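You operate a simulated robot arm through the tools that you are given. There is no shell and no other tool. Be economical: measure what you need, move in short steps, check, and stop when the job is done.

You run a simulated two-armed robot. Do the job below in one go: nothing can be reset, and whatever is moved stays where it is left.

Task
Grip the green heater in the vice and take its cover off.
Fine: grip it (the jaw's window turns green) before its two knobs are turned loose and leave it gripped; the cover goes on the bench top by the vice; the other heater stays shut where it is.

The check looks at the end state, three seconds after you hand in, the way a careful person would. Anything else that was tipped, shoved, dropped, spilled or broken makes it a failure. A push-on lid holds only when it is set on centred and level and pressed home; a screw cap is set on level and turned clockwise until tight.

Robot
Two 7-joint arms with fingered hands on one trunk, on a base that drives. Base frame: it is fixed to the floor where the robot stands at the start and does not move with it; the origin is under the middle of the robot, x ahead of it, y to its left, z up; the surface under the hand at the start is at about z = 780. Readings come in mm, degrees, newtons and seconds.
The left shoulder is at the start at [37, 92, 1135], the right one opposite. With the tool pointing down near the work surface each hand reaches from about 100 to 520 mm from the robot's upright axis, wherever it stands, measured 20 degrees to its own side. Places, roughly: bench top by the vice [500, 100, 800]; black knob of the green heater [300, 0, 900]; black knob of the white heater [700, 0, 900]; blue knob of the green heater [400, 200, 900]; blue knob of the white heater [500, 100, 900]; vice bed [400, 500, 800]; vice handwheel [400, 300, 900]. Payload 2.1 kg a hand.
The tool frame of a hand sits at the grasp point between the pads (the TCP): z along the fingers, y along the line on which they close. The tips reach 20 mm beyond it. The gripper opens to 68 mm. The gripper's body begins 23 mm behind the TCP. The gripper is a hand of 5 fingers: y runs from the thumb to the fingers, the wrist lies at [-10, -79, -131] in the tool frame.
Orientation is that of the tool frame in the base frame, as a unit quaternion [w, x, y, z]. With the fingers straight down and the wrist toward the robot, the tool's x, y and z point along [0, 1, 0], [1, 0, 0] and [0, 0, -1] of the base frame.

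Tools
- The arms move only by the tool play_rows. It takes "left_targets", "right_targets" or both (then of equal length, played together; a hand with none holds still); each is a list of rows, each an object (a shift or turn left out is 0) with "offset": the shift along the tool's x, y, z in m, a list of three; "dr": the turn, a rotation vector about the tool's x, y, z in degrees, a list of three. In form: [{"offset": [dx, dy, dz], "dr": [rx, ry, rz]}, ...]. A call has 1 to 20 rows; each row shifts and turns the commanded pose from where the row before left it, along the tool's axes as they then stand. Rows are played at 5 a second. More than 50 mm and 8.6 degrees between two rows, and nothing of the call is played. A pose out of reach is approached as far as the arm can. The call stops where the force on the tool passes 50 N (or 10 N more than at its start, if that is more) or the arm is blocked; 0.2 s more then pass. In this call time passes only in rows, and 0.2 s behind the last. It gives the time, the measured TCP pose, the force on the tool (base axes), the opening and the grip force at its end, in the units of the frame above (readings bear some noise), with the torque about the TCP (base axes, N m) and any sound that the robot's microphone picked up.
- Cameras (640 x 400 px; columns grow to the right, rows downward): "scene" is now at [116.3, 35.4, 1322.2]; the picture's right is [0.29, -0.96, 0.00], its down [-0.41, -0.13, -0.90] and it looks along [0.86, 0.27, -0.43] (base axes); focal length 214 px, centre (320, 200). "left" rides on the left gripper at [-54, -58, -72] in its tool frame; the picture's right is [-0.57, -0.39, 0.73], its down [0.73, -0.64, 0.23] and it looks along [0.38, 0.66, 0.65] (tool axes); focal length 226 px, centre (320, 200). "right" rides on the right gripper at [54, -58, -72] in its tool frame; the picture's right is [-0.57, 0.39, -0.73], its down [-0.73, -0.64, 0.23] and it looks along [-0.38, 0.66, 0.65] (tool axes); focal length 226 px, centre (320, 200). There is no depth. A picture from a camera that has moved, and an enlarged one, comes with that camera's place and axes in the base frame and with its lens. The place of the scene camera against the robot may be out by one fixed shift of up to 25 mm in any direction.
- camera(camera): a new picture of that camera. The clock stands still meanwhile.
- raise_lower(by): slides the trunk up (or, below 0, down) by that many mm; the arms and the scene camera ride with it, the base frame stays. It gives what a move gives, with no picture.
- roll_base(legs): drives the robot by 1 to 6 legs, each [ahead, left, turn to the left] in mm, mm and degrees, along the robot's own axes; the way and the turn of a leg run together, so that a leg with both is an arc; at most 1500 mm and 180 degrees a leg. The arms and the cameras ride along, it lands a little off, and it stops where it bumps. It gives what a move gives.
- curl_fingers(index, middle, ring, little, thumb_bend, thumb_turn, hand): sets how far each is bent, from 0 (flat) to 1 (curled in); at 0.3 the hand is open as for a grip, at 0.7 the pads meet at the TCP. One left out holds its place. A second passes; each finger stops where it meets its share of the squeeze, and holds until it gets a number again. It is the only way to open and close the hand. It gives what a move gives, with no picture; readings hold the bend of each and the force on index, middle, ring, little, thumb and palm. thumb_turn goes from beside the hand (0) to across from the fingers (1), as for a grip.
- aim_head(pan, tilt): turns the head with the scene camera to pan (to the left, within 86 degrees either way) and tilt (down, from -29 to 69), counted from straight ahead of the robot. It gives what a move gives.
- zoom(camera, box): a new picture of the part [left, top, right, bottom] of that camera's present view, enlarged. The clock stands still meanwhile.
- hand_in(): hands the job in; it is judged then, once.

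Work in short steps. Places have to be worked out from the pictures, the camera data and where the tool is seen: move nearer, look again, correct. Check each grasp and each placing, and mend what went wrong. You have 120 turns and 88 pictures in all, those below and enlarged ones among them. Open the grippers and draw the arms clear of the work before you hand the job in, unless the task says otherwise.

The tools are called after ">>>" as name(argument=value, ...) on one line, values as JSON. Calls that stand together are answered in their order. play_rows: Moves the arms, as the interface text tells. Its arguments: {"type":"object","properties":{"left_targets":{"type":"array"},"right_targets":{"type":"array"}},"required":[]} The other tools are called the same way: raise_lower (by) slides the trunk up or down; curl_fingers (index, middle, ring, little, thumb_bend, thumb_turn, hand) moves the fingers one by one; roll_base (legs) drives the base; aim_head (pan, tilt) turns the head that bears the scene camera; camera (camera) takes a picture; zoom (camera, box) takes an enlarged picture of a part of a camera's view; hand_in () hands the job in.

At the start:

```text
time: 0.0
left_position: [318.8, 266.7, 1310.1]
left_tcp_rot: [0.0, 0.707, 0.707, 0.0]
left_ft_force: [-0.2, -0.2, -0.9]
left_moment: [0.01, -0.01, -0.01]
left_opening: 67.6
left_grip_force: 0.1
left_shape: jaw
left_bend: [0.3, 0.3, 0.3, 0.3, 0.3, 0.98]
left_finger forces: [0.0, 0.1, 0.0, 0.1, 0.0, 0.0]
right_position: [407.4, -45.0, 1268.3]
right_tcp_rot: [0.0, 0.708, 0.707, 0.0]
right_ft_force: [0.0, -0.9, 0.0]
right_moment: [-0.02, 0.03, 0.01]
right_opening: 67.8
right_grip_force: 0.0
right_shape: jaw
right_bend: [0.3, 0.3, 0.3, 0.3, 0.3, 0.98]
right_finger forces: [0.0, 0.0, 0.0, 0.1, 0.0, 0.0]
trunk travel left (down, up): [-375.0, 529.0]
robot x, y, heading: [-0.4, -0.7, 0.0]
head pan, tilt: [17.2, 25.6]
```

scene: 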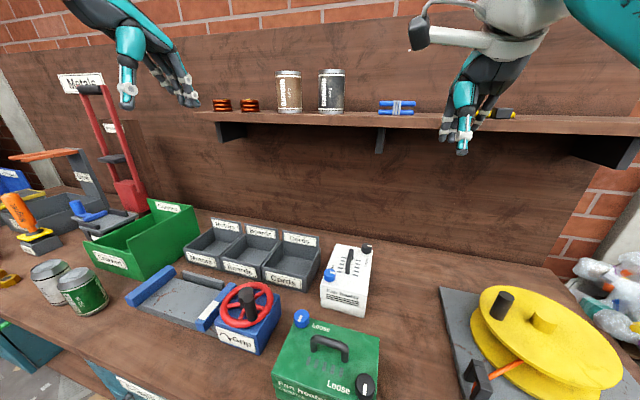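
right: 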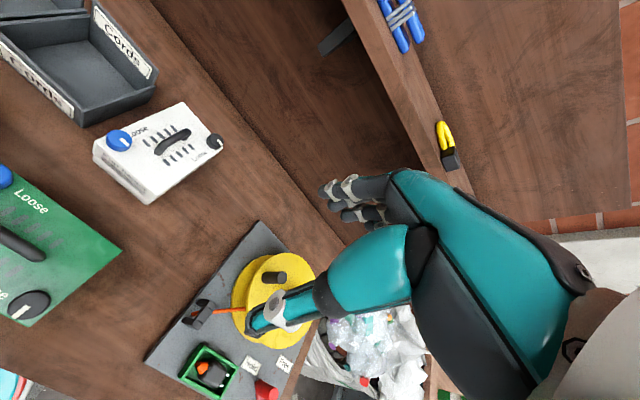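
left: 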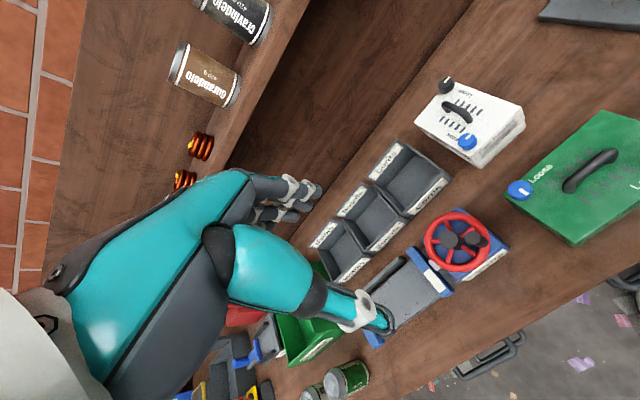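

I'll look closer at the vice and the heaters first.

>>> zoom(camera="scene", box=[100, 220, 400, 400])

>>> aim_head(pan=20, tilt=50)

>>> camera(camera="scene")

```text
2.13 times, centred on (250, 310) of scene
camera zoom: at [116.3, 35.4, 1322.2], right [0.29, -0.96, 0.0], down [-0.41, -0.13, -0.9], along [0.86, 0.27, -0.43], focal length 458 px, centre (469, -35)
```

zoom: 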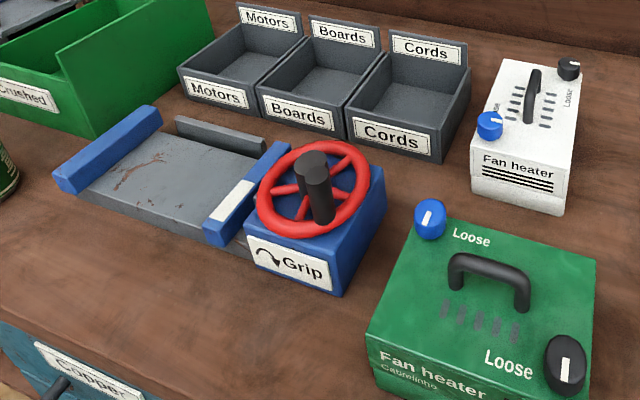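

```text
time: 0.9
left_position: [318.1, 266.7, 1309.9]
left_tcp_rot: [0.001, 0.707, 0.707, -0.001]
left_ft_force: [0.4, -0.3, -0.4]
left_moment: [0.01, 0.01, 0.02]
left_opening: 67.6
left_grip_force: 0.0
left_shape: jaw
left_bend: [0.3, 0.3, 0.3, 0.3, 0.3, 0.98]
left_finger forces: [0.0, 0.1, 0.0, 0.1, 0.1, 0.0]
right_position: [406.7, -45.0, 1268.8]
right_tcp_rot: [0.0, 0.707, 0.707, 0.0]
right_ft_force: [0.0, 0.2, -0.1]
right_moment: [0.01, -0.02, 0.01]
right_opening: 67.7
right_grip_force: 0.0
right_shape: jaw
right_bend: [0.3, 0.3, 0.3, 0.3, 0.3, 0.98]
right_finger forces: [0.0, 0.0, 0.0, 0.0, 0.1, 0.0]
trunk travel left (down, up): [-375.0, 529.0]
robot x, y, heading: [-2.3, 0.8, -0.1]
head pan, tilt: [20.0, 50.0]
```

```text
83 pictures are left
camera scene: at [100.8, 34.6, 1285.8], right [0.34, -0.94, 0.0], down [-0.72, -0.26, -0.64], along [0.6, 0.22, -0.77], focal length 214 px, centre (320, 200)
```

scene: 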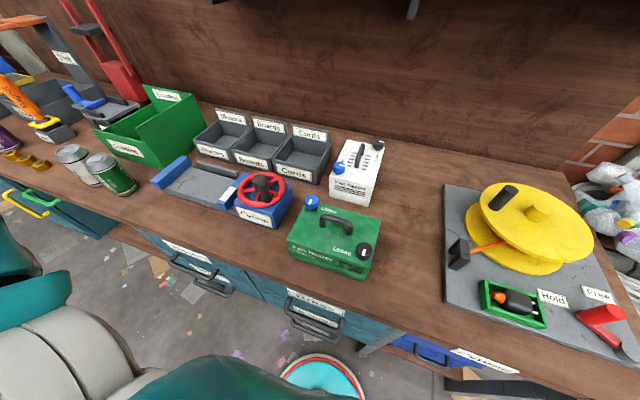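

Next an enlarged look at the vice and heater from here.

>>> zoom(camera="scene", box=[270, 180, 400, 290])

>>> zoom(camera="scene", box=[140, 140, 310, 240])

```text
3.64 times, centred on (335, 235) of scene
camera zoom: at [100.8, 34.6, 1285.8], right [0.34, -0.94, 0.0], down [-0.72, -0.26, -0.64], along [0.6, 0.22, -0.77], focal length 780 px, centre (266, 73)
```

zoom: 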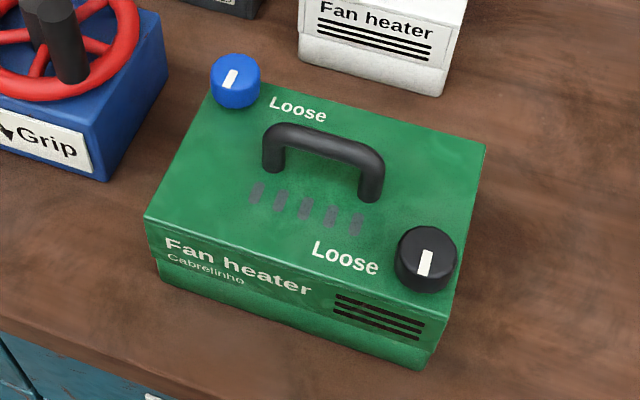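

```text
3.76 times, centred on (225, 190) of scene
camera zoom: at [100.8, 34.6, 1285.8], right [0.34, -0.94, 0.0], down [-0.72, -0.26, -0.64], along [0.6, 0.22, -0.77], focal length 807 px, centre (678, 238)
```

zoom: 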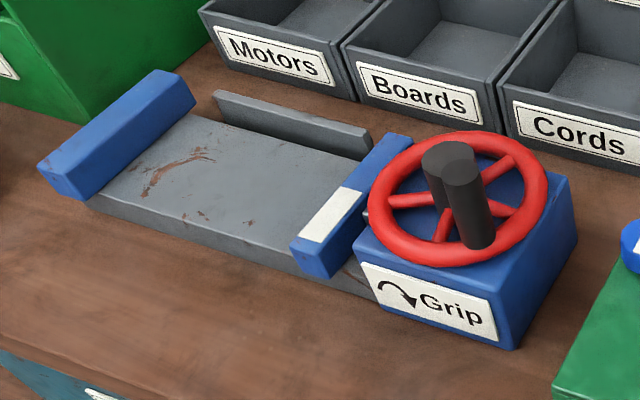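

The heater stands at about x 296–414, y 0–184, z 780–873 with its handle along y around (354, 92, ~905). The vice gap looks wide enough along y, so a plain shift will do. I bring the left hand above the handle, right hand aside.

>>> play_rows(left_targets=[{"offset": [-0.035, 0.007, 0.03]}, {"offset": [-0.035, 0.007, 0.03]}, {"offset": [-0.035, 0.007, 0.03]}, {"offset": [-0.035, 0.007, 0.03]}, {"offset": [-0.035, 0.007, 0.03]}, {"offset": [0, 0, 0.045]}, {"offset": [0, 0, 0.045]}, {"offset": [0, 0, 0.04]}, {"offset": [0, 0, 0.02]}], right_targets=[{"offset": [-0.04, -0.01, 0]}, {"offset": [-0.04, -0.01, 0]}, {"offset": [-0.04, -0.01, 0]}, {"offset": [-0.04, -0.01, 0]}, {"offset": [-0.04, -0.01, 0]}, {}, {}, {}, {}])

>>> camera(camera="left")

>>> camera(camera="scene")

```text
time: 2.9
left_position: [351.0, 92.5, 1011.5]
left_tcp_rot: [0.0, 0.708, 0.706, 0.0]
left_ft_force: [0.1, 0.2, 1.0]
left_moment: [0.02, 0.01, 0.0]
left_opening: 67.6
left_grip_force: 0.1
left_shape: jaw
left_bend: [0.3, 0.3, 0.3, 0.3, 0.3, 0.98]
left_finger forces: [0.0, 0.1, 0.0, 0.0, 0.0, 0.0]
right_position: [355.6, -246.2, 1268.6]
right_tcp_rot: [0.0, 0.708, 0.707, 0.0]
right_ft_force: [0.9, 0.1, -0.8]
right_moment: [-0.02, -0.01, -0.01]
right_opening: 67.8
right_grip_force: 0.0
right_shape: jaw
right_bend: [0.3, 0.3, 0.3, 0.3, 0.3, 0.98]
right_finger forces: [0.0, 0.1, 0.0, 0.0, 0.0, 0.0]
trunk travel left (down, up): [-375.0, 529.0]
robot x, y, heading: [1.5, 0.5, -0.0]
head pan, tilt: [20.0, 50.0]
```

```text
80 pictures are left
camera left: at [291.3, 38.8, 1081.9], right [-0.39, -0.57, -0.73], down [-0.64, 0.73, -0.23], along [0.66, 0.38, -0.65], focal length 226 px, centre (320, 200)
```

left: 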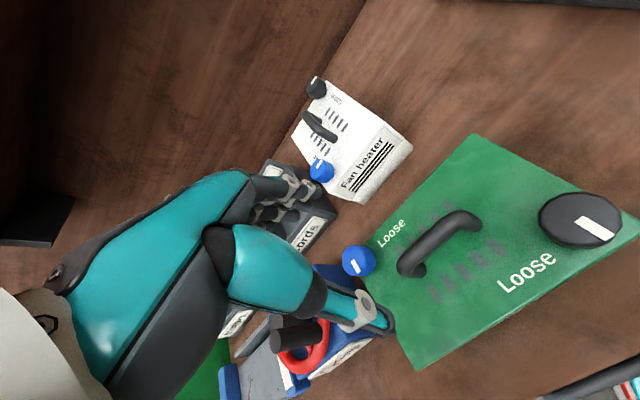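

```text
79 pictures are left
camera scene: at [100.8, 34.5, 1285.7], right [0.34, -0.94, 0.0], down [-0.72, -0.26, -0.64], along [0.6, 0.22, -0.77], focal length 214 px, centre (320, 200)
```

scene: 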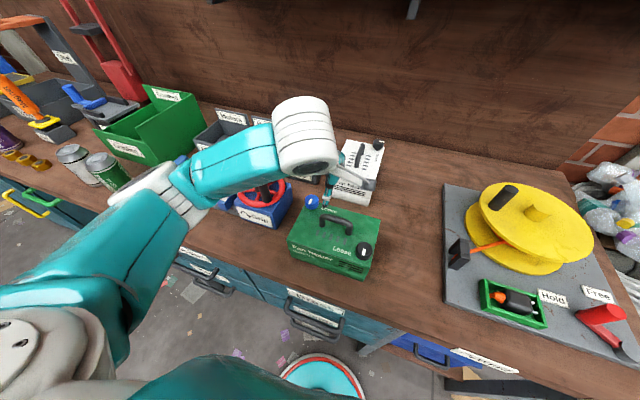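

The left-hand camera puts the handle at about (348, 74) running along y, so the scene camera is off by roughly (6, 17). I lower to just above it and look again.

>>> play_rows(left_targets=[{"offset": [-0.008, -0.002, 0.03]}, {"offset": [-0.008, -0.001, 0.03]}, {"offset": [0, 0, 0.02]}])

>>> camera(camera="left")

>>> zoom(camera="scene", box=[270, 160, 400, 290])

```text
time: 3.7
left_position: [349.6, 75.4, 929.1]
left_tcp_rot: [0.0, 0.708, 0.706, 0.0]
left_ft_force: [0.7, 0.1, 0.9]
left_moment: [0.02, 0.01, 0.02]
left_opening: 67.5
left_grip_force: 0.0
left_shape: jaw
left_bend: [0.3, 0.3, 0.3, 0.3, 0.3, 0.98]
left_finger forces: [0.0, 0.0, 0.1, 0.1, 0.0, 0.0]
right_position: [357.7, -245.8, 1266.9]
right_tcp_rot: [0.0, 0.707, 0.707, -0.001]
right_ft_force: [-0.1, 1.2, -0.8]
right_moment: [0.01, 0.0, -0.02]
right_opening: 67.6
right_grip_force: 0.0
right_shape: jaw
right_bend: [0.3, 0.3, 0.3, 0.3, 0.3, 0.98]
right_finger forces: [0.0, 0.0, 0.0, 0.0, 0.0, 0.0]
trunk travel left (down, up): [-375.0, 529.0]
robot x, y, heading: [-3.5, -1.6, -0.3]
head pan, tilt: [20.0, 50.0]
```

```text
78 pictures are left
camera left: at [289.3, 20.6, 1000.9], right [-0.39, -0.57, -0.73], down [-0.64, 0.73, -0.23], along [0.66, 0.38, -0.65], focal length 226 px, centre (320, 200)
```

left: 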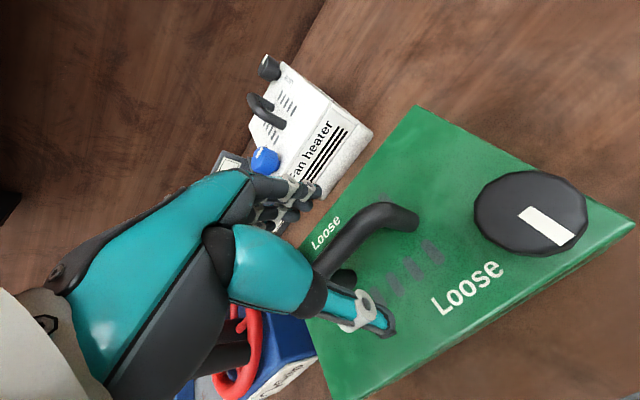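

```text
3.08 times, centred on (335, 225) of scene
camera zoom: at [100.7, 34.5, 1285.7], right [0.34, -0.94, 0.0], down [-0.72, -0.26, -0.64], along [0.6, 0.22, -0.77], focal length 660 px, centre (274, 123)
```

zoom: 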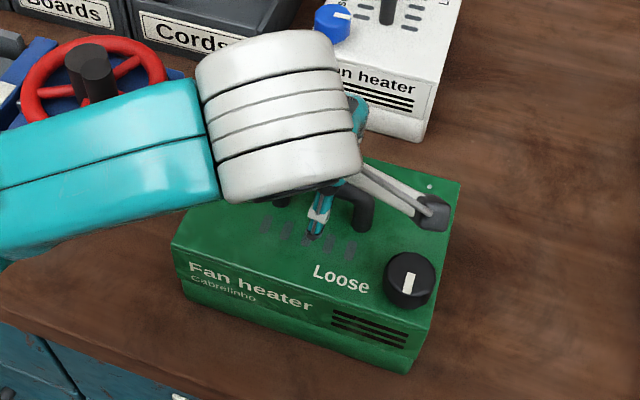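

The handle bar triangulates to (347, 76, ~890) with the top plate at ~866. I lower to z ≈ 893 around the bar.

>>> play_rows(left_targets=[{"offset": [0, -0.002, 0.012]}, {"offset": [0, 0, 0.012]}, {"offset": [0, 0, 0.01]}])

>>> camera(camera="left")

```text
time: 4.5
left_position: [348.4, 74.8, 896.3]
left_tcp_rot: [-0.001, 0.707, 0.707, 0.0]
left_ft_force: [-0.4, 0.3, -0.1]
left_moment: [0.01, 0.01, -0.03]
left_opening: 67.8
left_grip_force: 0.0
left_shape: jaw
left_bend: [0.3, 0.3, 0.3, 0.3, 0.3, 0.98]
left_finger forces: [0.0, 0.0, 0.1, 0.1, 0.1, 0.1]
right_position: [357.2, -245.4, 1267.4]
right_tcp_rot: [0.001, 0.707, 0.707, -0.001]
right_ft_force: [0.9, 0.0, 0.4]
right_moment: [-0.01, -0.01, 0.0]
right_opening: 67.6
right_grip_force: 0.0
right_shape: jaw
right_bend: [0.3, 0.3, 0.3, 0.3, 0.3, 0.98]
right_finger forces: [0.0, 0.0, 0.0, 0.1, 0.1, 0.1]
trunk travel left (down, up): [-375.0, 529.0]
robot x, y, heading: [2.8, 1.3, 0.5]
head pan, tilt: [20.0, 50.0]
```

```text
76 pictures are left
camera left: at [289.1, 20.8, 967.4], right [-0.39, -0.57, -0.73], down [-0.64, 0.73, -0.23], along [0.66, 0.38, -0.65], focal length 226 px, centre (320, 200)
```

left: 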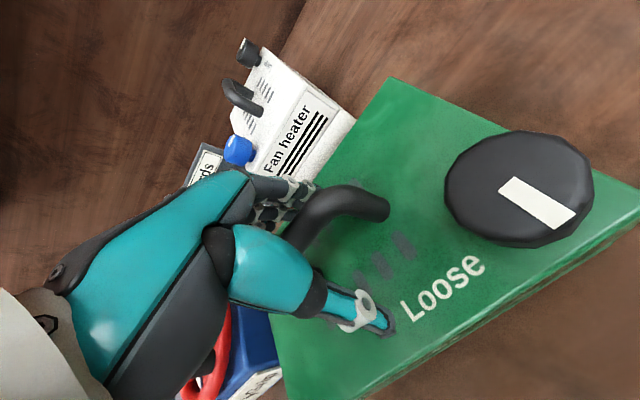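

The bar lies between the thumb and fingers; I close the hand.

>>> curl_fingers(hand="left", index=0.8, middle=0.8, ring=0.8, little=0.8, thumb_bend=0.8)

>>> zoom(camera="left", box=[220, 120, 460, 370])

```text
time: 5.5
left_position: [347.6, 73.7, 896.3]
left_tcp_rot: [-0.001, 0.707, 0.707, -0.001]
left_ft_force: [0.1, -1.0, -8.0]
left_moment: [-0.18, -0.03, -0.01]
left_opening: 0.2
left_grip_force: 3.5
left_shape: fingers
left_bend: [0.78, 0.8, 0.79, 0.78, 0.74, 0.97]
left_finger forces: [0.0, 0.0, 1.8, 5.9, 0.0, 0.0]
right_position: [358.6, -245.3, 1267.6]
right_tcp_rot: [0.0, 0.707, 0.707, -0.001]
right_ft_force: [-1.0, 0.4, 0.4]
right_moment: [0.0, -0.01, -0.01]
right_opening: 67.7
right_grip_force: 0.1
right_shape: jaw
right_bend: [0.3, 0.3, 0.3, 0.3, 0.3, 0.98]
right_finger forces: [0.0, 0.0, 0.1, 0.0, 0.0, 0.0]
trunk travel left (down, up): [-375.0, 529.0]
robot x, y, heading: [0.4, -3.2, 0.1]
head pan, tilt: [20.0, 50.0]
```

```text
1.60 times, centred on (340, 245) of left
camera zoom: at [289.5, 21.0, 967.3], right [-0.39, -0.57, -0.73], down [-0.64, 0.73, -0.23], along [0.66, 0.38, -0.65], focal length 362 px, centre (288, 128)
```

zoom: 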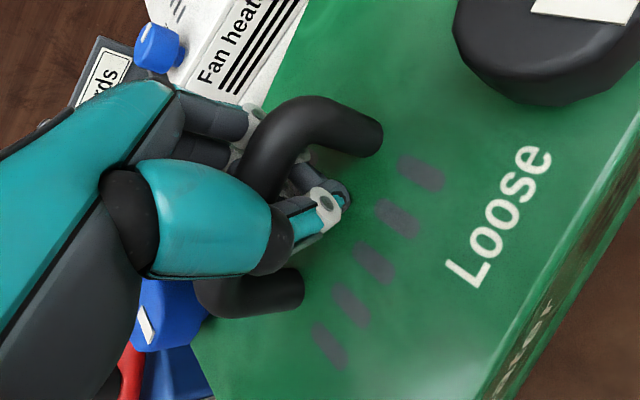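

The tips met beneath the bar, so the bar sits higher than I judged. I reopen, rise 10 mm and close again for a proper pinch.

>>> curl_fingers(hand="left", index=0.3, middle=0.3, ring=0.3, little=0.3, thumb_bend=0.3)

>>> play_rows(left_targets=[{"offset": [0, 0, -0.01]}, {}])

>>> curl_fingers(hand="left", index=0.75, middle=0.75, ring=0.75, little=0.75, thumb_bend=0.75)

>>> zoom(camera="left", box=[220, 120, 460, 370])

```text
time: 6.5
left_position: [347.9, 73.8, 896.8]
left_tcp_rot: [0.0, 0.707, 0.708, 0.0]
left_ft_force: [-0.8, 0.7, -0.1]
left_moment: [0.01, -0.03, 0.02]
left_opening: 61.9
left_grip_force: 0.0
left_shape: fingers
left_bend: [0.3, 0.3, 0.3, 0.3, 0.3, 0.98]
left_finger forces: [0.0, 0.1, 0.0, 0.1, 0.1, 0.1]
right_position: [356.7, -245.7, 1267.1]
right_tcp_rot: [-0.001, 0.707, 0.707, 0.0]
right_ft_force: [-0.2, -0.1, -0.4]
right_moment: [0.0, 0.03, 0.04]
right_opening: 68.0
right_grip_force: 0.0
right_shape: jaw
right_bend: [0.3, 0.3, 0.3, 0.3, 0.3, 0.98]
right_finger forces: [0.1, 0.0, 0.0, 0.1, 0.0, 0.0]
trunk travel left (down, up): [-375.0, 529.0]
robot x, y, heading: [1.1, 0.2, -0.1]
head pan, tilt: [20.0, 50.0]
```

```text
time: 7.1
left_position: [348.4, 75.0, 906.6]
left_tcp_rot: [0.0, 0.707, 0.707, 0.0]
left_ft_force: [-0.5, 0.4, 0.8]
left_moment: [-0.04, 0.04, -0.03]
left_opening: 62.0
left_grip_force: 0.0
left_shape: fingers
left_bend: [0.3, 0.3, 0.3, 0.3, 0.3, 0.98]
left_finger forces: [0.0, 0.0, 0.0, 0.1, 0.0, 0.0]
right_position: [357.9, -246.5, 1268.7]
right_tcp_rot: [0.0, 0.707, 0.707, 0.0]
right_ft_force: [-0.5, 0.6, 0.7]
right_moment: [-0.01, 0.01, 0.0]
right_opening: 67.4
right_grip_force: 0.0
right_shape: jaw
right_bend: [0.3, 0.3, 0.3, 0.3, 0.3, 0.98]
right_finger forces: [0.1, 0.0, 0.0, 0.0, 0.0, 0.0]
trunk travel left (down, up): [-375.0, 529.0]
robot x, y, heading: [-2.0, -0.4, -0.3]
head pan, tilt: [20.0, 50.0]
```

```text
time: 8.1
left_position: [349.3, 75.0, 905.8]
left_tcp_rot: [0.0, 0.707, 0.707, -0.001]
left_ft_force: [0.2, -0.4, -5.7]
left_moment: [-0.01, 0.0, -0.04]
left_opening: 0.0
left_grip_force: 7.1
left_shape: fingers
left_bend: [0.74, 0.73, 0.74, 0.75, 0.7, 0.97]
left_finger forces: [4.4, 2.5, 1.9, 0.6, 4.3, 0.1]
right_position: [357.1, -246.1, 1268.0]
right_tcp_rot: [0.0, 0.707, 0.707, 0.001]
right_ft_force: [0.0, 0.3, -0.2]
right_moment: [-0.01, 0.04, 0.01]
right_opening: 67.5
right_grip_force: 0.1
right_shape: jaw
right_bend: [0.3, 0.3, 0.3, 0.3, 0.3, 0.98]
right_finger forces: [0.0, 0.0, 0.0, 0.1, 0.0, 0.1]
trunk travel left (down, up): [-375.0, 529.0]
robot x, y, heading: [2.8, -2.5, 0.2]
head pan, tilt: [20.0, 50.0]
```

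```text
1.60 times, centred on (340, 245) of left
camera zoom: at [289.5, 21.3, 976.8], right [-0.39, -0.57, -0.73], down [-0.64, 0.73, -0.23], along [0.66, 0.38, -0.65], focal length 362 px, centre (288, 128)
```

zoom: 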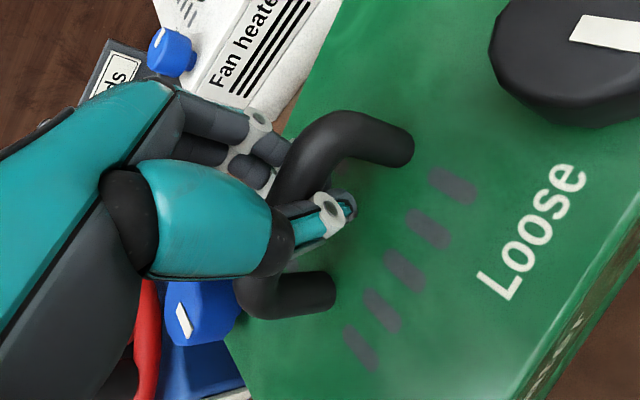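

The fingers have closed under the bar in a hook hold (tips meeting below it, pushing up on it). That is a secure way to lift; I squeeze a bit more and lift slowly to see the weight.

>>> curl_fingers(hand="left", index=0.85, middle=0.85, ring=0.85, little=0.85, thumb_bend=0.85)

>>> play_rows(left_targets=[{"offset": [0, 0, -0.006]}, {"offset": [0, 0, -0.006]}, {"offset": [0, 0, -0.006]}, {"offset": [0, 0, -0.006]}, {}])

>>> camera(camera="left")

>>> zoom(camera="scene", box=[270, 160, 400, 290])

```text
time: 9.1
left_position: [350.1, 74.1, 905.9]
left_tcp_rot: [0.0, 0.707, 0.707, -0.001]
left_ft_force: [0.1, -0.5, -9.2]
left_moment: [-0.01, -0.04, 0.02]
left_opening: 0.0
left_grip_force: 10.0
left_shape: fingers
left_bend: [0.84, 0.82, 0.84, 0.85, 0.79, 0.91]
left_finger forces: [2.9, 4.7, 3.8, 0.1, 8.6, 0.0]
right_position: [358.5, -245.7, 1266.8]
right_tcp_rot: [-0.001, 0.707, 0.707, 0.0]
right_ft_force: [0.5, 0.4, -0.1]
right_moment: [0.03, 0.0, 0.01]
right_opening: 67.9
right_grip_force: 0.0
right_shape: jaw
right_bend: [0.3, 0.3, 0.3, 0.3, 0.3, 0.98]
right_finger forces: [0.0, 0.1, 0.0, 0.1, 0.0, 0.1]
trunk travel left (down, up): [-375.0, 529.0]
robot x, y, heading: [-1.3, 1.9, -0.2]
head pan, tilt: [20.0, 50.0]
```

```text
time: 10.3
left_position: [348.8, 74.0, 929.2]
left_tcp_rot: [-0.001, 0.707, 0.707, 0.0]
left_ft_force: [-0.6, 0.2, -8.3]
left_moment: [-0.06, -0.08, 0.02]
left_opening: 0.0
left_grip_force: 9.8
left_shape: fingers
left_bend: [0.84, 0.82, 0.84, 0.85, 0.79, 0.91]
left_finger forces: [2.8, 4.7, 3.7, 0.0, 8.3, 0.0]
right_position: [357.4, -245.3, 1268.1]
right_tcp_rot: [0.0, 0.707, 0.707, 0.0]
right_ft_force: [-0.4, 0.6, 0.1]
right_moment: [-0.01, 0.02, -0.02]
right_opening: 67.7
right_grip_force: 0.0
right_shape: jaw
right_bend: [0.3, 0.3, 0.3, 0.3, 0.3, 0.98]
right_finger forces: [0.0, 0.0, 0.0, 0.0, 0.1, 0.1]
trunk travel left (down, up): [-375.0, 529.0]
robot x, y, heading: [0.7, -0.5, 0.1]
head pan, tilt: [20.0, 50.0]
```

```text
73 pictures are left
camera left: at [288.4, 21.4, 1000.4], right [-0.39, -0.57, -0.73], down [-0.64, 0.73, -0.23], along [0.66, 0.38, -0.65], focal length 226 px, centre (320, 200)
```

left: 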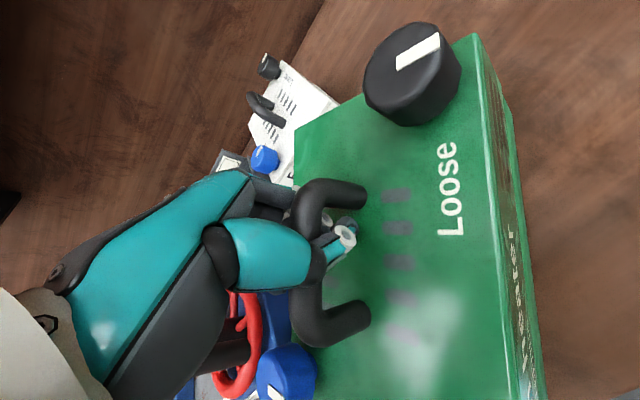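

```text
3.08 times, centred on (335, 225) of scene
camera zoom: at [101.2, 34.6, 1285.6], right [0.34, -0.94, 0.0], down [-0.72, -0.26, -0.64], along [0.6, 0.22, -0.77], focal length 660 px, centre (274, 123)
```

zoom: 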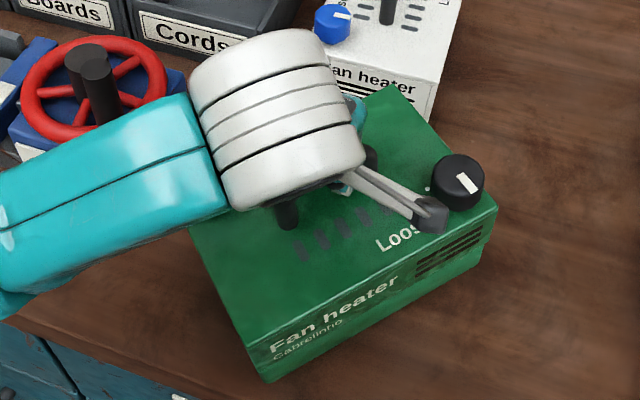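

The heater (about 0.85 kg) lifts level but swivelled roughly 45–50° counter-clockwise as the fingers closed. I raise it a bit and turn the hand clockwise to bring it square again, then look.

>>> play_rows(left_targets=[{"offset": [0, 0, -0.02]}, {"dr": [0, 0, 7]}, {"dr": [0, 0, 7]}, {"dr": [0, 0, 7]}, {"dr": [0, 0, 7]}, {"dr": [0, 0, 7]}, {"dr": [0, 0, 7]}, {}])

>>> camera(camera="left")

>>> zoom(camera="scene", box=[240, 140, 400, 290])

```text
time: 12.1
left_position: [348.4, 76.3, 948.7]
left_tcp_rot: [0.0, 0.914, 0.406, 0.0]
left_ft_force: [-0.2, -0.1, -8.6]
left_moment: [-0.07, -0.04, -0.03]
left_opening: 0.0
left_grip_force: 9.6
left_shape: fingers
left_bend: [0.84, 0.82, 0.84, 0.85, 0.79, 0.91]
left_finger forces: [2.9, 4.5, 3.2, 0.0, 8.2, 0.0]
right_position: [356.4, -245.5, 1267.1]
right_tcp_rot: [0.0, 0.707, 0.707, 0.0]
right_ft_force: [-0.3, -0.1, -0.2]
right_moment: [0.04, -0.01, 0.0]
right_opening: 67.3
right_grip_force: 0.0
right_shape: jaw
right_bend: [0.3, 0.3, 0.3, 0.3, 0.3, 0.98]
right_finger forces: [0.0, 0.0, 0.1, 0.1, 0.0, 0.1]
trunk travel left (down, up): [-375.0, 529.0]
robot x, y, heading: [0.7, -2.3, -0.1]
head pan, tilt: [20.0, 50.0]
```

```text
71 pictures are left
camera left: at [267.2, 74.6, 1020.0], right [-0.67, -0.16, -0.73], down [0.02, 0.97, -0.23], along [0.74, -0.16, -0.65], focal length 226 px, centre (320, 200)
```

left: 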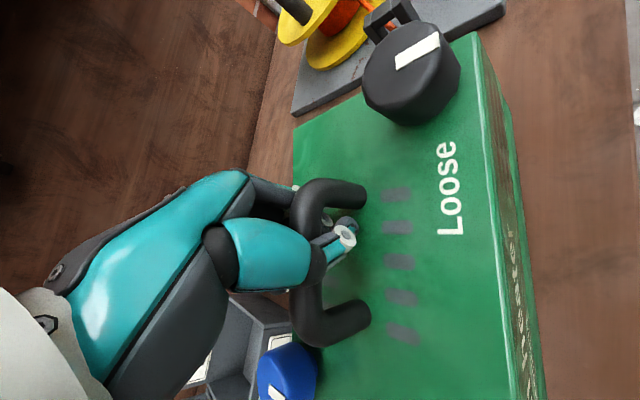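

```text
2.67 times, centred on (320, 215) of scene
camera zoom: at [101.2, 34.6, 1285.6], right [0.34, -0.94, 0.0], down [-0.72, -0.26, -0.64], along [0.6, 0.22, -0.77], focal length 572 px, centre (320, 160)
```

zoom: 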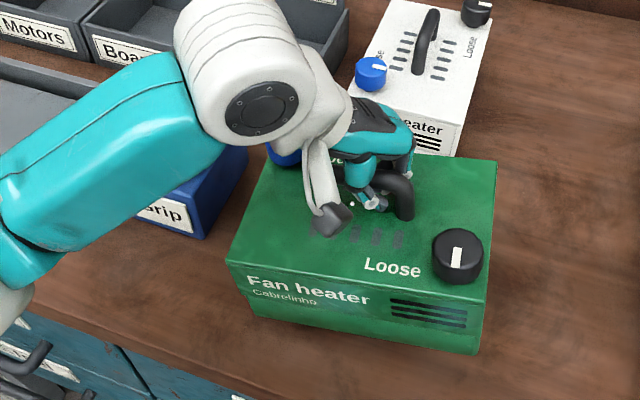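

The hold is rigid (same view from the hand), and the heater is now within 5–10° of square. I turn a further 7°, raise it well above the vice, and check.

>>> play_rows(left_targets=[{"dr": [0, 0, 3.5]}, {"dr": [0, 0, 3.5]}, {"offset": [0, 0, -0.03]}, {"offset": [0, 0, -0.03]}, {"offset": [0, 0, -0.03]}, {"offset": [0, 0, -0.03]}, {}])

>>> camera(camera="scene")

```text
time: 13.7
left_position: [347.2, 75.0, 1070.4]
left_tcp_rot: [-0.001, 0.937, 0.348, 0.0]
left_ft_force: [-0.3, -0.3, -8.0]
left_moment: [-0.06, -0.05, 0.02]
left_opening: 0.0
left_grip_force: 9.5
left_shape: fingers
left_bend: [0.84, 0.83, 0.84, 0.85, 0.79, 0.91]
left_finger forces: [2.8, 4.7, 3.1, 0.0, 8.7, 0.1]
right_position: [357.1, -244.8, 1267.6]
right_tcp_rot: [-0.001, 0.707, 0.707, 0.0]
right_ft_force: [0.2, -0.6, -0.6]
right_moment: [-0.01, -0.01, 0.05]
right_opening: 67.6
right_grip_force: 0.1
right_shape: jaw
right_bend: [0.3, 0.3, 0.3, 0.3, 0.3, 0.98]
right_finger forces: [0.0, 0.0, 0.0, 0.0, 0.0, 0.0]
trunk travel left (down, up): [-375.0, 529.0]
robot x, y, heading: [2.3, 1.8, 0.1]
head pan, tilt: [20.0, 50.0]
```

```text
69 pictures are left
camera scene: at [101.3, 34.6, 1285.6], right [0.34, -0.94, 0.0], down [-0.72, -0.26, -0.64], along [0.6, 0.22, -0.77], focal length 214 px, centre (320, 200)
```

scene: 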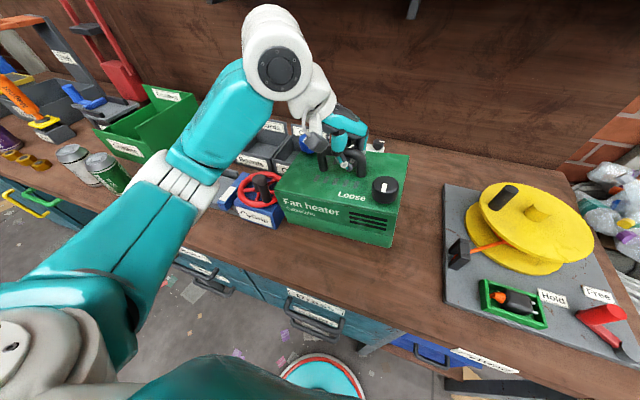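

The heater is lifted clear and squarely held. I drive left about 430 mm to bring the vice within the left arm's reach.

>>> roll_base(legs=[[0, 430, 0]])

>>> aim_head(pan=0, tilt=55)

>>> camera(camera="scene")

```text
time: 16.3
left_position: [348.7, 499.3, 1069.6]
left_tcp_rot: [0.0, 0.937, 0.35, 0.0]
left_ft_force: [0.3, -0.4, -7.3]
left_moment: [-0.06, 0.0, 0.0]
left_opening: 0.0
left_grip_force: 9.6
left_shape: fingers
left_bend: [0.84, 0.83, 0.84, 0.85, 0.79, 0.91]
left_finger forces: [2.9, 4.2, 3.1, 0.0, 8.9, 0.1]
right_position: [356.5, 178.6, 1267.7]
right_tcp_rot: [-0.001, 0.708, 0.706, 0.0]
right_ft_force: [0.0, -1.1, 0.1]
right_moment: [0.01, 0.0, 0.0]
right_opening: 68.0
right_grip_force: 0.0
right_shape: jaw
right_bend: [0.3, 0.3, 0.3, 0.3, 0.3, 0.98]
right_finger forces: [0.1, 0.0, 0.0, 0.1, 0.0, 0.0]
trunk travel left (down, up): [-375.0, 529.0]
robot x, y, heading: [-1.4, 428.0, -0.0]
head pan, tilt: [20.0, 50.0]
```

```text
time: 17.1
left_position: [348.1, 498.9, 1070.8]
left_tcp_rot: [0.0, 0.937, 0.349, 0.0]
left_ft_force: [-0.1, -0.2, -8.2]
left_moment: [-0.03, -0.03, 0.0]
left_opening: 0.0
left_grip_force: 10.3
left_shape: fingers
left_bend: [0.84, 0.83, 0.84, 0.85, 0.79, 0.91]
left_finger forces: [2.8, 4.5, 3.1, 0.0, 8.9, 0.1]
right_position: [358.2, 179.3, 1268.5]
right_tcp_rot: [0.0, 0.708, 0.707, 0.0]
right_ft_force: [0.4, -0.9, 0.2]
right_moment: [0.01, -0.02, 0.02]
right_opening: 67.5
right_grip_force: 0.1
right_shape: jaw
right_bend: [0.3, 0.3, 0.3, 0.3, 0.3, 0.98]
right_finger forces: [0.0, 0.0, 0.0, 0.0, 0.1, 0.0]
trunk travel left (down, up): [-375.0, 529.0]
robot x, y, heading: [1.0, 427.2, 0.0]
head pan, tilt: [0.0, 55.0]
```

```text
68 pictures are left
camera scene: at [101.4, 433.2, 1279.1], right [0.0, -1.0, 0.0], down [-0.82, 0.0, -0.57], along [0.57, 0.0, -0.82], focal length 214 px, centre (320, 200)
```

scene: 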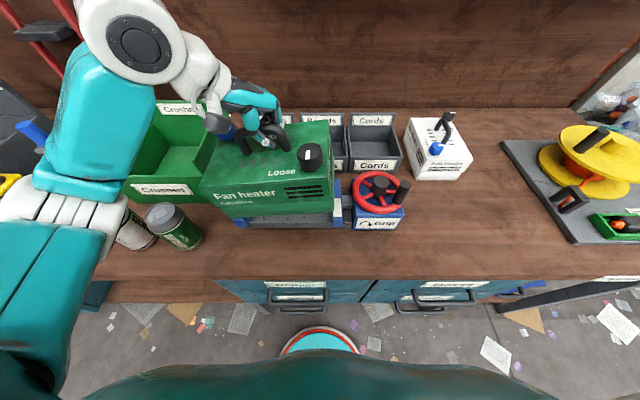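

I zoom in to judge the heater's yaw against the image rows (camera right is exactly −y now).

>>> zoom(camera="scene", box=[180, 100, 420, 250])

>>> camera(camera="left")

>>> camera(camera="right")

```text
2.67 times, centred on (300, 175) of scene
camera zoom: at [101.4, 433.2, 1279.1], right [0.0, -1.0, 0.0], down [-0.82, 0.0, -0.57], along [0.57, 0.0, -0.82], focal length 572 px, centre (373, 267)
```

zoom: 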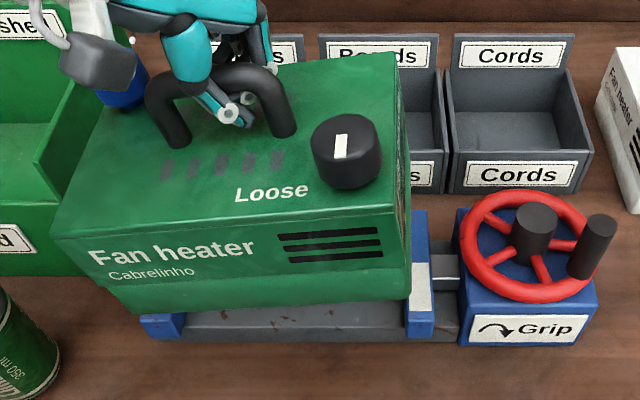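

```text
66 pictures are left
camera left: at [268.2, 508.1, 1141.3], right [-0.68, -0.08, -0.73], down [0.14, 0.96, -0.23], along [0.72, -0.25, -0.65], focal length 226 px, centre (320, 200)
```

left: 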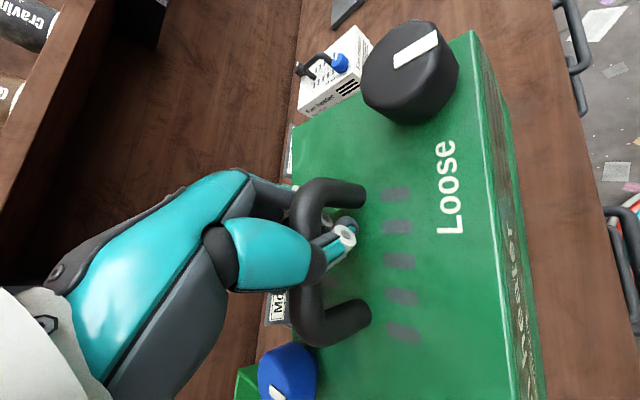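

```text
65 pictures are left
camera right: at [299.9, 232.7, 1339.2], right [0.39, -0.57, 0.73], down [-0.64, -0.73, -0.23], along [0.66, -0.38, -0.65], focal length 226 px, centre (320, 200)
```

right: 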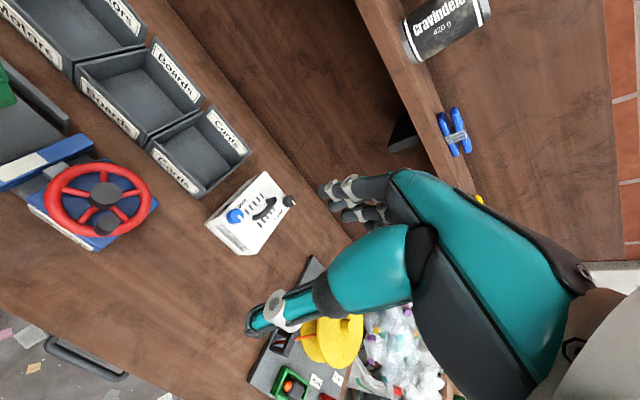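

I can't yet tell yaw from tilt; I'll take a tighter view of the heater's front edges.

>>> zoom(camera="scene", box=[190, 115, 350, 230])

```text
3.48 times, centred on (270, 172) of scene
camera zoom: at [101.4, 433.2, 1279.1], right [0.0, -1.0, 0.0], down [-0.82, 0.0, -0.57], along [0.57, 0.0, -0.82], focal length 746 px, centre (494, 296)
```

zoom: 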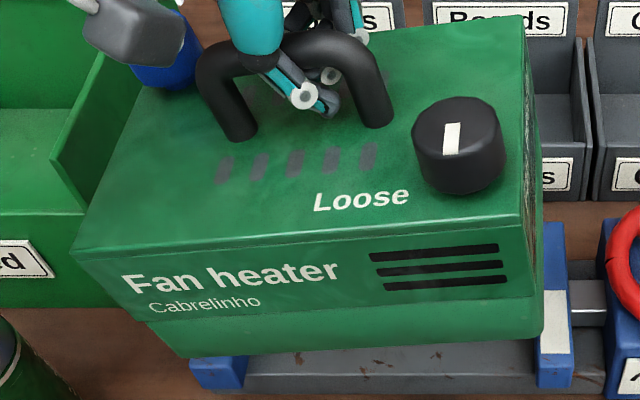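

Analysis: the scene camera's height is about 23 mm too high in its data; corrected, the vice gap is y ≈ 402–601, x ≈ 345–450, and the heater (≈172×112×90) hangs with yaw ≈ 0 but about 6.5° low on its left. I level it by turning the hand about base x and move it 40 mm forward.

>>> play_rows(left_targets=[{"dr": [2.45, 2.1, 0]}, {"dr": [2.45, 2.1, 0]}, {}, {}])

>>> zoom(camera="scene", box=[190, 115, 350, 230])

```text
time: 18.1
left_position: [349.0, 500.2, 1070.7]
left_tcp_rot: [-0.053, 0.936, 0.347, 0.019]
left_ft_force: [-0.2, -0.7, -7.8]
left_moment: [-0.09, -0.02, 0.01]
left_opening: 0.1
left_grip_force: 9.1
left_shape: fingers
left_bend: [0.84, 0.83, 0.83, 0.85, 0.79, 0.91]
left_finger forces: [2.0, 5.1, 3.3, 0.1, 8.7, 0.0]
right_position: [357.7, 177.6, 1269.0]
right_tcp_rot: [0.0, 0.708, 0.706, 0.0]
right_ft_force: [-0.4, -0.2, -0.8]
right_moment: [-0.01, 0.02, 0.01]
right_opening: 67.8
right_grip_force: 0.0
right_shape: jaw
right_bend: [0.3, 0.3, 0.3, 0.3, 0.3, 0.98]
right_finger forces: [0.0, 0.0, 0.1, 0.1, 0.2, 0.1]
trunk travel left (down, up): [-375.0, 529.0]
robot x, y, heading: [-1.1, 426.6, 0.0]
head pan, tilt: [0.0, 55.0]
```

```text
3.48 times, centred on (270, 172) of scene
camera zoom: at [101.3, 433.2, 1279.1], right [0.0, -1.0, 0.0], down [-0.82, 0.0, -0.57], along [0.57, 0.0, -0.82], focal length 746 px, centre (494, 296)
```

zoom: 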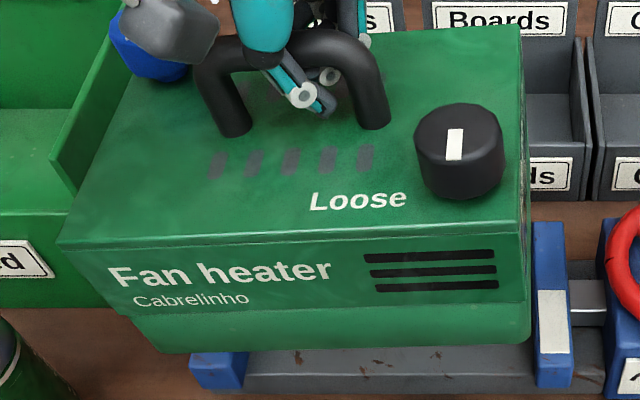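

Now about 4° low on the left remains with yaw ≈ 0. I turn 4° more and shift 35 mm forward.

>>> play_rows(left_targets=[{"dr": [3.0, 2.6, 0]}, {}, {}])

>>> zoom(camera="scene", box=[190, 115, 350, 230])

```text
time: 18.9
left_position: [348.0, 499.1, 1069.9]
left_tcp_rot: [-0.085, 0.933, 0.347, 0.031]
left_ft_force: [0.5, -0.1, -7.6]
left_moment: [-0.12, -0.04, 0.02]
left_opening: 0.0
left_grip_force: 9.5
left_shape: fingers
left_bend: [0.84, 0.83, 0.83, 0.85, 0.79, 0.91]
left_finger forces: [1.9, 5.1, 3.4, 0.0, 8.8, 0.0]
right_position: [358.0, 178.9, 1267.8]
right_tcp_rot: [0.0, 0.708, 0.706, 0.0]
right_ft_force: [0.0, 0.1, -0.7]
right_moment: [-0.04, -0.02, -0.02]
right_opening: 67.8
right_grip_force: 0.1
right_shape: jaw
right_bend: [0.3, 0.3, 0.3, 0.3, 0.3, 0.98]
right_finger forces: [0.0, 0.0, 0.1, 0.0, 0.0, 0.0]
trunk travel left (down, up): [-375.0, 529.0]
robot x, y, heading: [0.8, 423.5, -0.2]
head pan, tilt: [0.0, 55.0]
```

```text
3.48 times, centred on (270, 172) of scene
camera zoom: at [101.4, 433.1, 1279.1], right [0.0, -1.0, 0.0], down [-0.82, 0.0, -0.57], along [0.57, 0.0, -0.82], focal length 746 px, centre (494, 296)
```

zoom: 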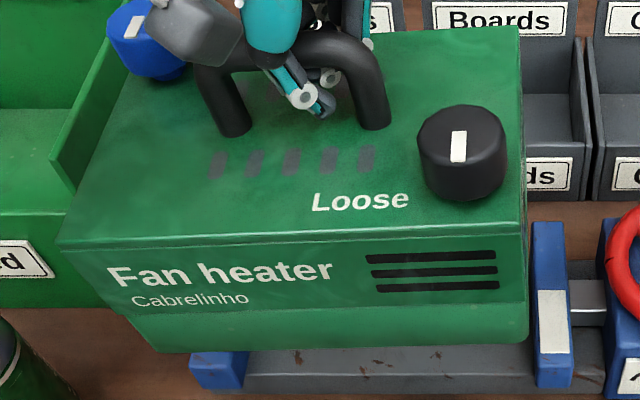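

It hangs freely with a ~4° lean (support slightly right of its centre), which the flat bed will take out. I move 48 mm forward and down ~85 mm so the bottom is just over the jaws, then compare directly.

>>> play_rows(left_targets=[{"offset": [0.0066, 0.01075, 0.0209]}, {"offset": [0.0066, 0.01075, 0.0209]}, {"offset": [0.0066, 0.01075, 0.0209]}, {"offset": [0.0066, 0.01075, 0.0209]}, {}])

>>> zoom(camera="scene", box=[190, 115, 430, 265])

```text
time: 20.1
left_position: [397.2, 498.6, 984.9]
left_tcp_rot: [-0.085, 0.933, 0.347, 0.031]
left_ft_force: [-0.8, 0.2, -8.4]
left_moment: [-0.11, 0.01, 0.02]
left_opening: 0.0
left_grip_force: 9.5
left_shape: fingers
left_bend: [0.84, 0.83, 0.83, 0.85, 0.79, 0.91]
left_finger forces: [2.3, 4.8, 3.3, 0.0, 8.7, 0.0]
right_position: [356.6, 177.5, 1267.7]
right_tcp_rot: [-0.001, 0.708, 0.706, 0.001]
right_ft_force: [-0.2, -0.3, -0.8]
right_moment: [0.01, 0.0, 0.03]
right_opening: 67.7
right_grip_force: 0.0
right_shape: jaw
right_bend: [0.3, 0.3, 0.3, 0.3, 0.3, 0.98]
right_finger forces: [0.0, 0.0, 0.0, 0.0, 0.0, 0.0]
trunk travel left (down, up): [-375.0, 529.0]
robot x, y, heading: [-0.2, 428.6, 0.0]
head pan, tilt: [0.0, 55.0]
```

```text
2.67 times, centred on (310, 190) of scene
camera zoom: at [101.4, 433.1, 1279.1], right [0.0, -1.0, 0.0], down [-0.82, 0.0, -0.57], along [0.57, 0.0, -0.82], focal length 572 px, centre (347, 227)
```

zoom: 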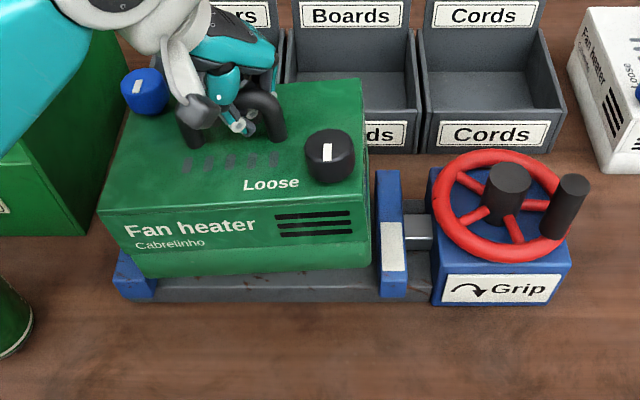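

The bottom spans about y 413–600 against jaws at 403–605. I shift 3 mm right, 4 mm back and lower 30 mm, then check again.

>>> play_rows(left_targets=[{"offset": [-0.0056, -0.0006, 0.0006]}, {"offset": [-0.0014, 0.0022, 0.0142]}, {"offset": [-0.0014, 0.0022, 0.0142]}, {}])

>>> zoom(camera="scene", box=[210, 135, 370, 235])

>>> camera(camera="left")

```text
time: 21.1
left_position: [392.0, 496.7, 955.3]
left_tcp_rot: [-0.086, 0.934, 0.347, 0.031]
left_ft_force: [-0.2, -0.3, -7.6]
left_moment: [-0.1, -0.04, 0.01]
left_opening: 0.0
left_grip_force: 10.2
left_shape: fingers
left_bend: [0.84, 0.83, 0.84, 0.85, 0.79, 0.91]
left_finger forces: [2.3, 4.7, 3.5, 0.0, 9.4, 0.1]
right_position: [357.9, 178.3, 1267.1]
right_tcp_rot: [0.0, 0.708, 0.706, 0.0]
right_ft_force: [-0.4, -0.3, 0.4]
right_moment: [0.03, 0.01, 0.02]
right_opening: 67.8
right_grip_force: 0.0
right_shape: jaw
right_bend: [0.3, 0.3, 0.3, 0.3, 0.3, 0.98]
right_finger forces: [0.0, 0.1, 0.0, 0.1, 0.1, 0.0]
trunk travel left (down, up): [-375.0, 529.0]
robot x, y, heading: [1.8, 425.0, -0.0]
head pan, tilt: [0.0, 55.0]
```

```text
4.00 times, centred on (290, 185) of scene
camera zoom: at [101.3, 433.1, 1279.1], right [0.0, -1.0, 0.0], down [-0.82, 0.0, -0.57], along [0.57, 0.0, -0.82], focal length 858 px, centre (440, 260)
```

zoom: 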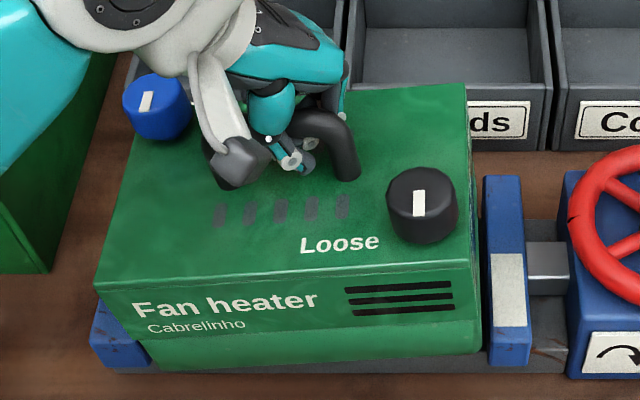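

```text
59 pictures are left
camera left: at [312.7, 492.6, 1026.5], right [-0.68, 0.06, -0.73], down [0.14, 0.99, -0.05], along [0.72, -0.13, -0.68], focal length 226 px, centre (320, 200)
```

left: 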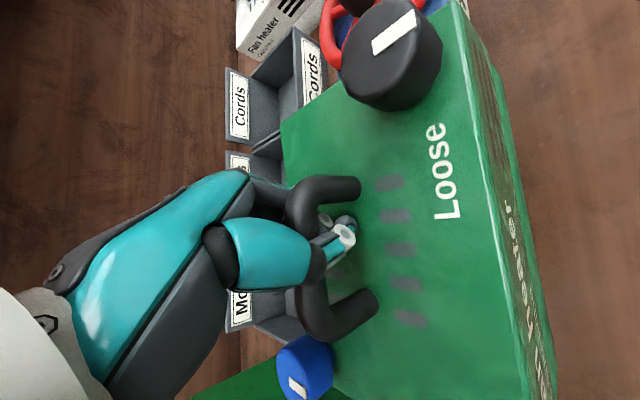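

Clearances look about 10 mm each side. I lower on in small steps, watching for the load coming off.

>>> play_rows(left_targets=[{"offset": [-0.0006, 0.0007, 0.005]}, {"offset": [-0.0006, 0.0007, 0.005]}, {"offset": [-0.0006, 0.0007, 0.005]}, {}])

>>> zoom(camera="scene", box=[210, 135, 370, 235])

```text
time: 22.1
left_position: [392.7, 496.2, 941.0]
left_tcp_rot: [-0.086, 0.933, 0.348, 0.031]
left_ft_force: [0.6, 0.4, -8.7]
left_moment: [-0.08, -0.03, -0.01]
left_opening: 0.1
left_grip_force: 10.8
left_shape: fingers
left_bend: [0.84, 0.83, 0.84, 0.85, 0.79, 0.91]
left_finger forces: [2.3, 4.8, 3.6, 0.0, 9.8, 0.1]
right_position: [357.5, 179.1, 1267.6]
right_tcp_rot: [-0.001, 0.708, 0.706, -0.001]
right_ft_force: [-1.0, -1.3, 0.0]
right_moment: [-0.05, -0.01, 0.02]
right_opening: 67.6
right_grip_force: 0.0
right_shape: jaw
right_bend: [0.3, 0.3, 0.3, 0.3, 0.3, 0.98]
right_finger forces: [0.0, 0.1, 0.1, 0.1, 0.0, 0.0]
trunk travel left (down, up): [-375.0, 529.0]
robot x, y, heading: [0.1, 424.7, -0.2]
head pan, tilt: [0.0, 55.0]
```

```text
4.00 times, centred on (290, 185) of scene
camera zoom: at [101.4, 433.1, 1279.1], right [0.0, -1.0, 0.0], down [-0.82, 0.0, -0.57], along [0.57, 0.0, -0.82], focal length 858 px, centre (440, 260)
```

zoom: 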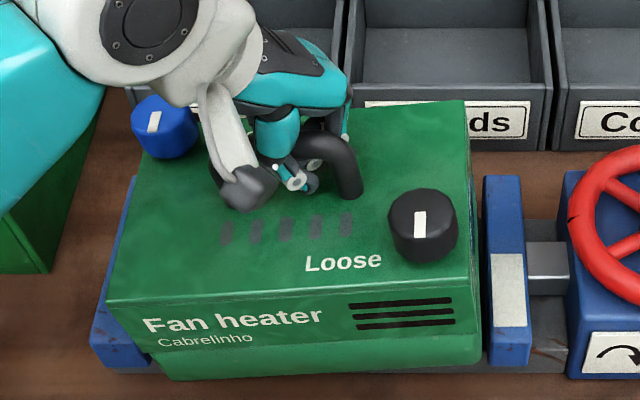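

Nearly down. I shift 3 mm left and lower another 10 mm.

>>> play_rows(left_targets=[{"offset": [0.0019, -0.0022, 0.0005]}, {"offset": [-0.0006, 0.0007, 0.005]}, {"offset": [-0.0006, 0.0007, 0.005]}, {}])

>>> zoom(camera="scene", box=[210, 135, 370, 235])

```text
time: 23.1
left_position: [392.7, 499.3, 929.3]
left_tcp_rot: [-0.086, 0.933, 0.348, 0.031]
left_ft_force: [0.9, -0.3, -7.0]
left_moment: [-0.08, 0.03, -0.05]
left_opening: 0.0
left_grip_force: 10.7
left_shape: fingers
left_bend: [0.84, 0.83, 0.84, 0.85, 0.79, 0.91]
left_finger forces: [2.7, 4.4, 3.7, 0.0, 10.2, 0.1]
right_position: [357.6, 177.5, 1268.6]
right_tcp_rot: [0.0, 0.708, 0.707, 0.0]
right_ft_force: [0.0, 0.6, -0.2]
right_moment: [-0.02, 0.0, 0.03]
right_opening: 67.7
right_grip_force: 0.0
right_shape: jaw
right_bend: [0.3, 0.3, 0.3, 0.3, 0.3, 0.98]
right_finger forces: [0.1, 0.0, 0.0, 0.1, 0.0, 0.1]
trunk travel left (down, up): [-375.0, 529.0]
robot x, y, heading: [-2.3, 427.0, -0.0]
head pan, tilt: [0.0, 55.0]
```

```text
4.00 times, centred on (290, 185) of scene
camera zoom: at [101.4, 433.1, 1279.1], right [0.0, -1.0, 0.0], down [-0.82, 0.0, -0.57], along [0.57, 0.0, -0.82], focal length 858 px, centre (440, 260)
```

zoom: 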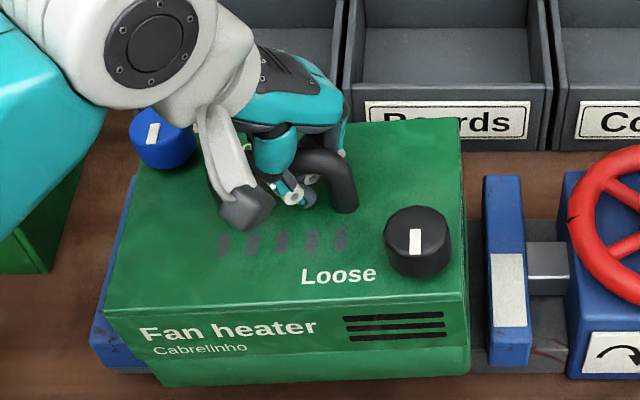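

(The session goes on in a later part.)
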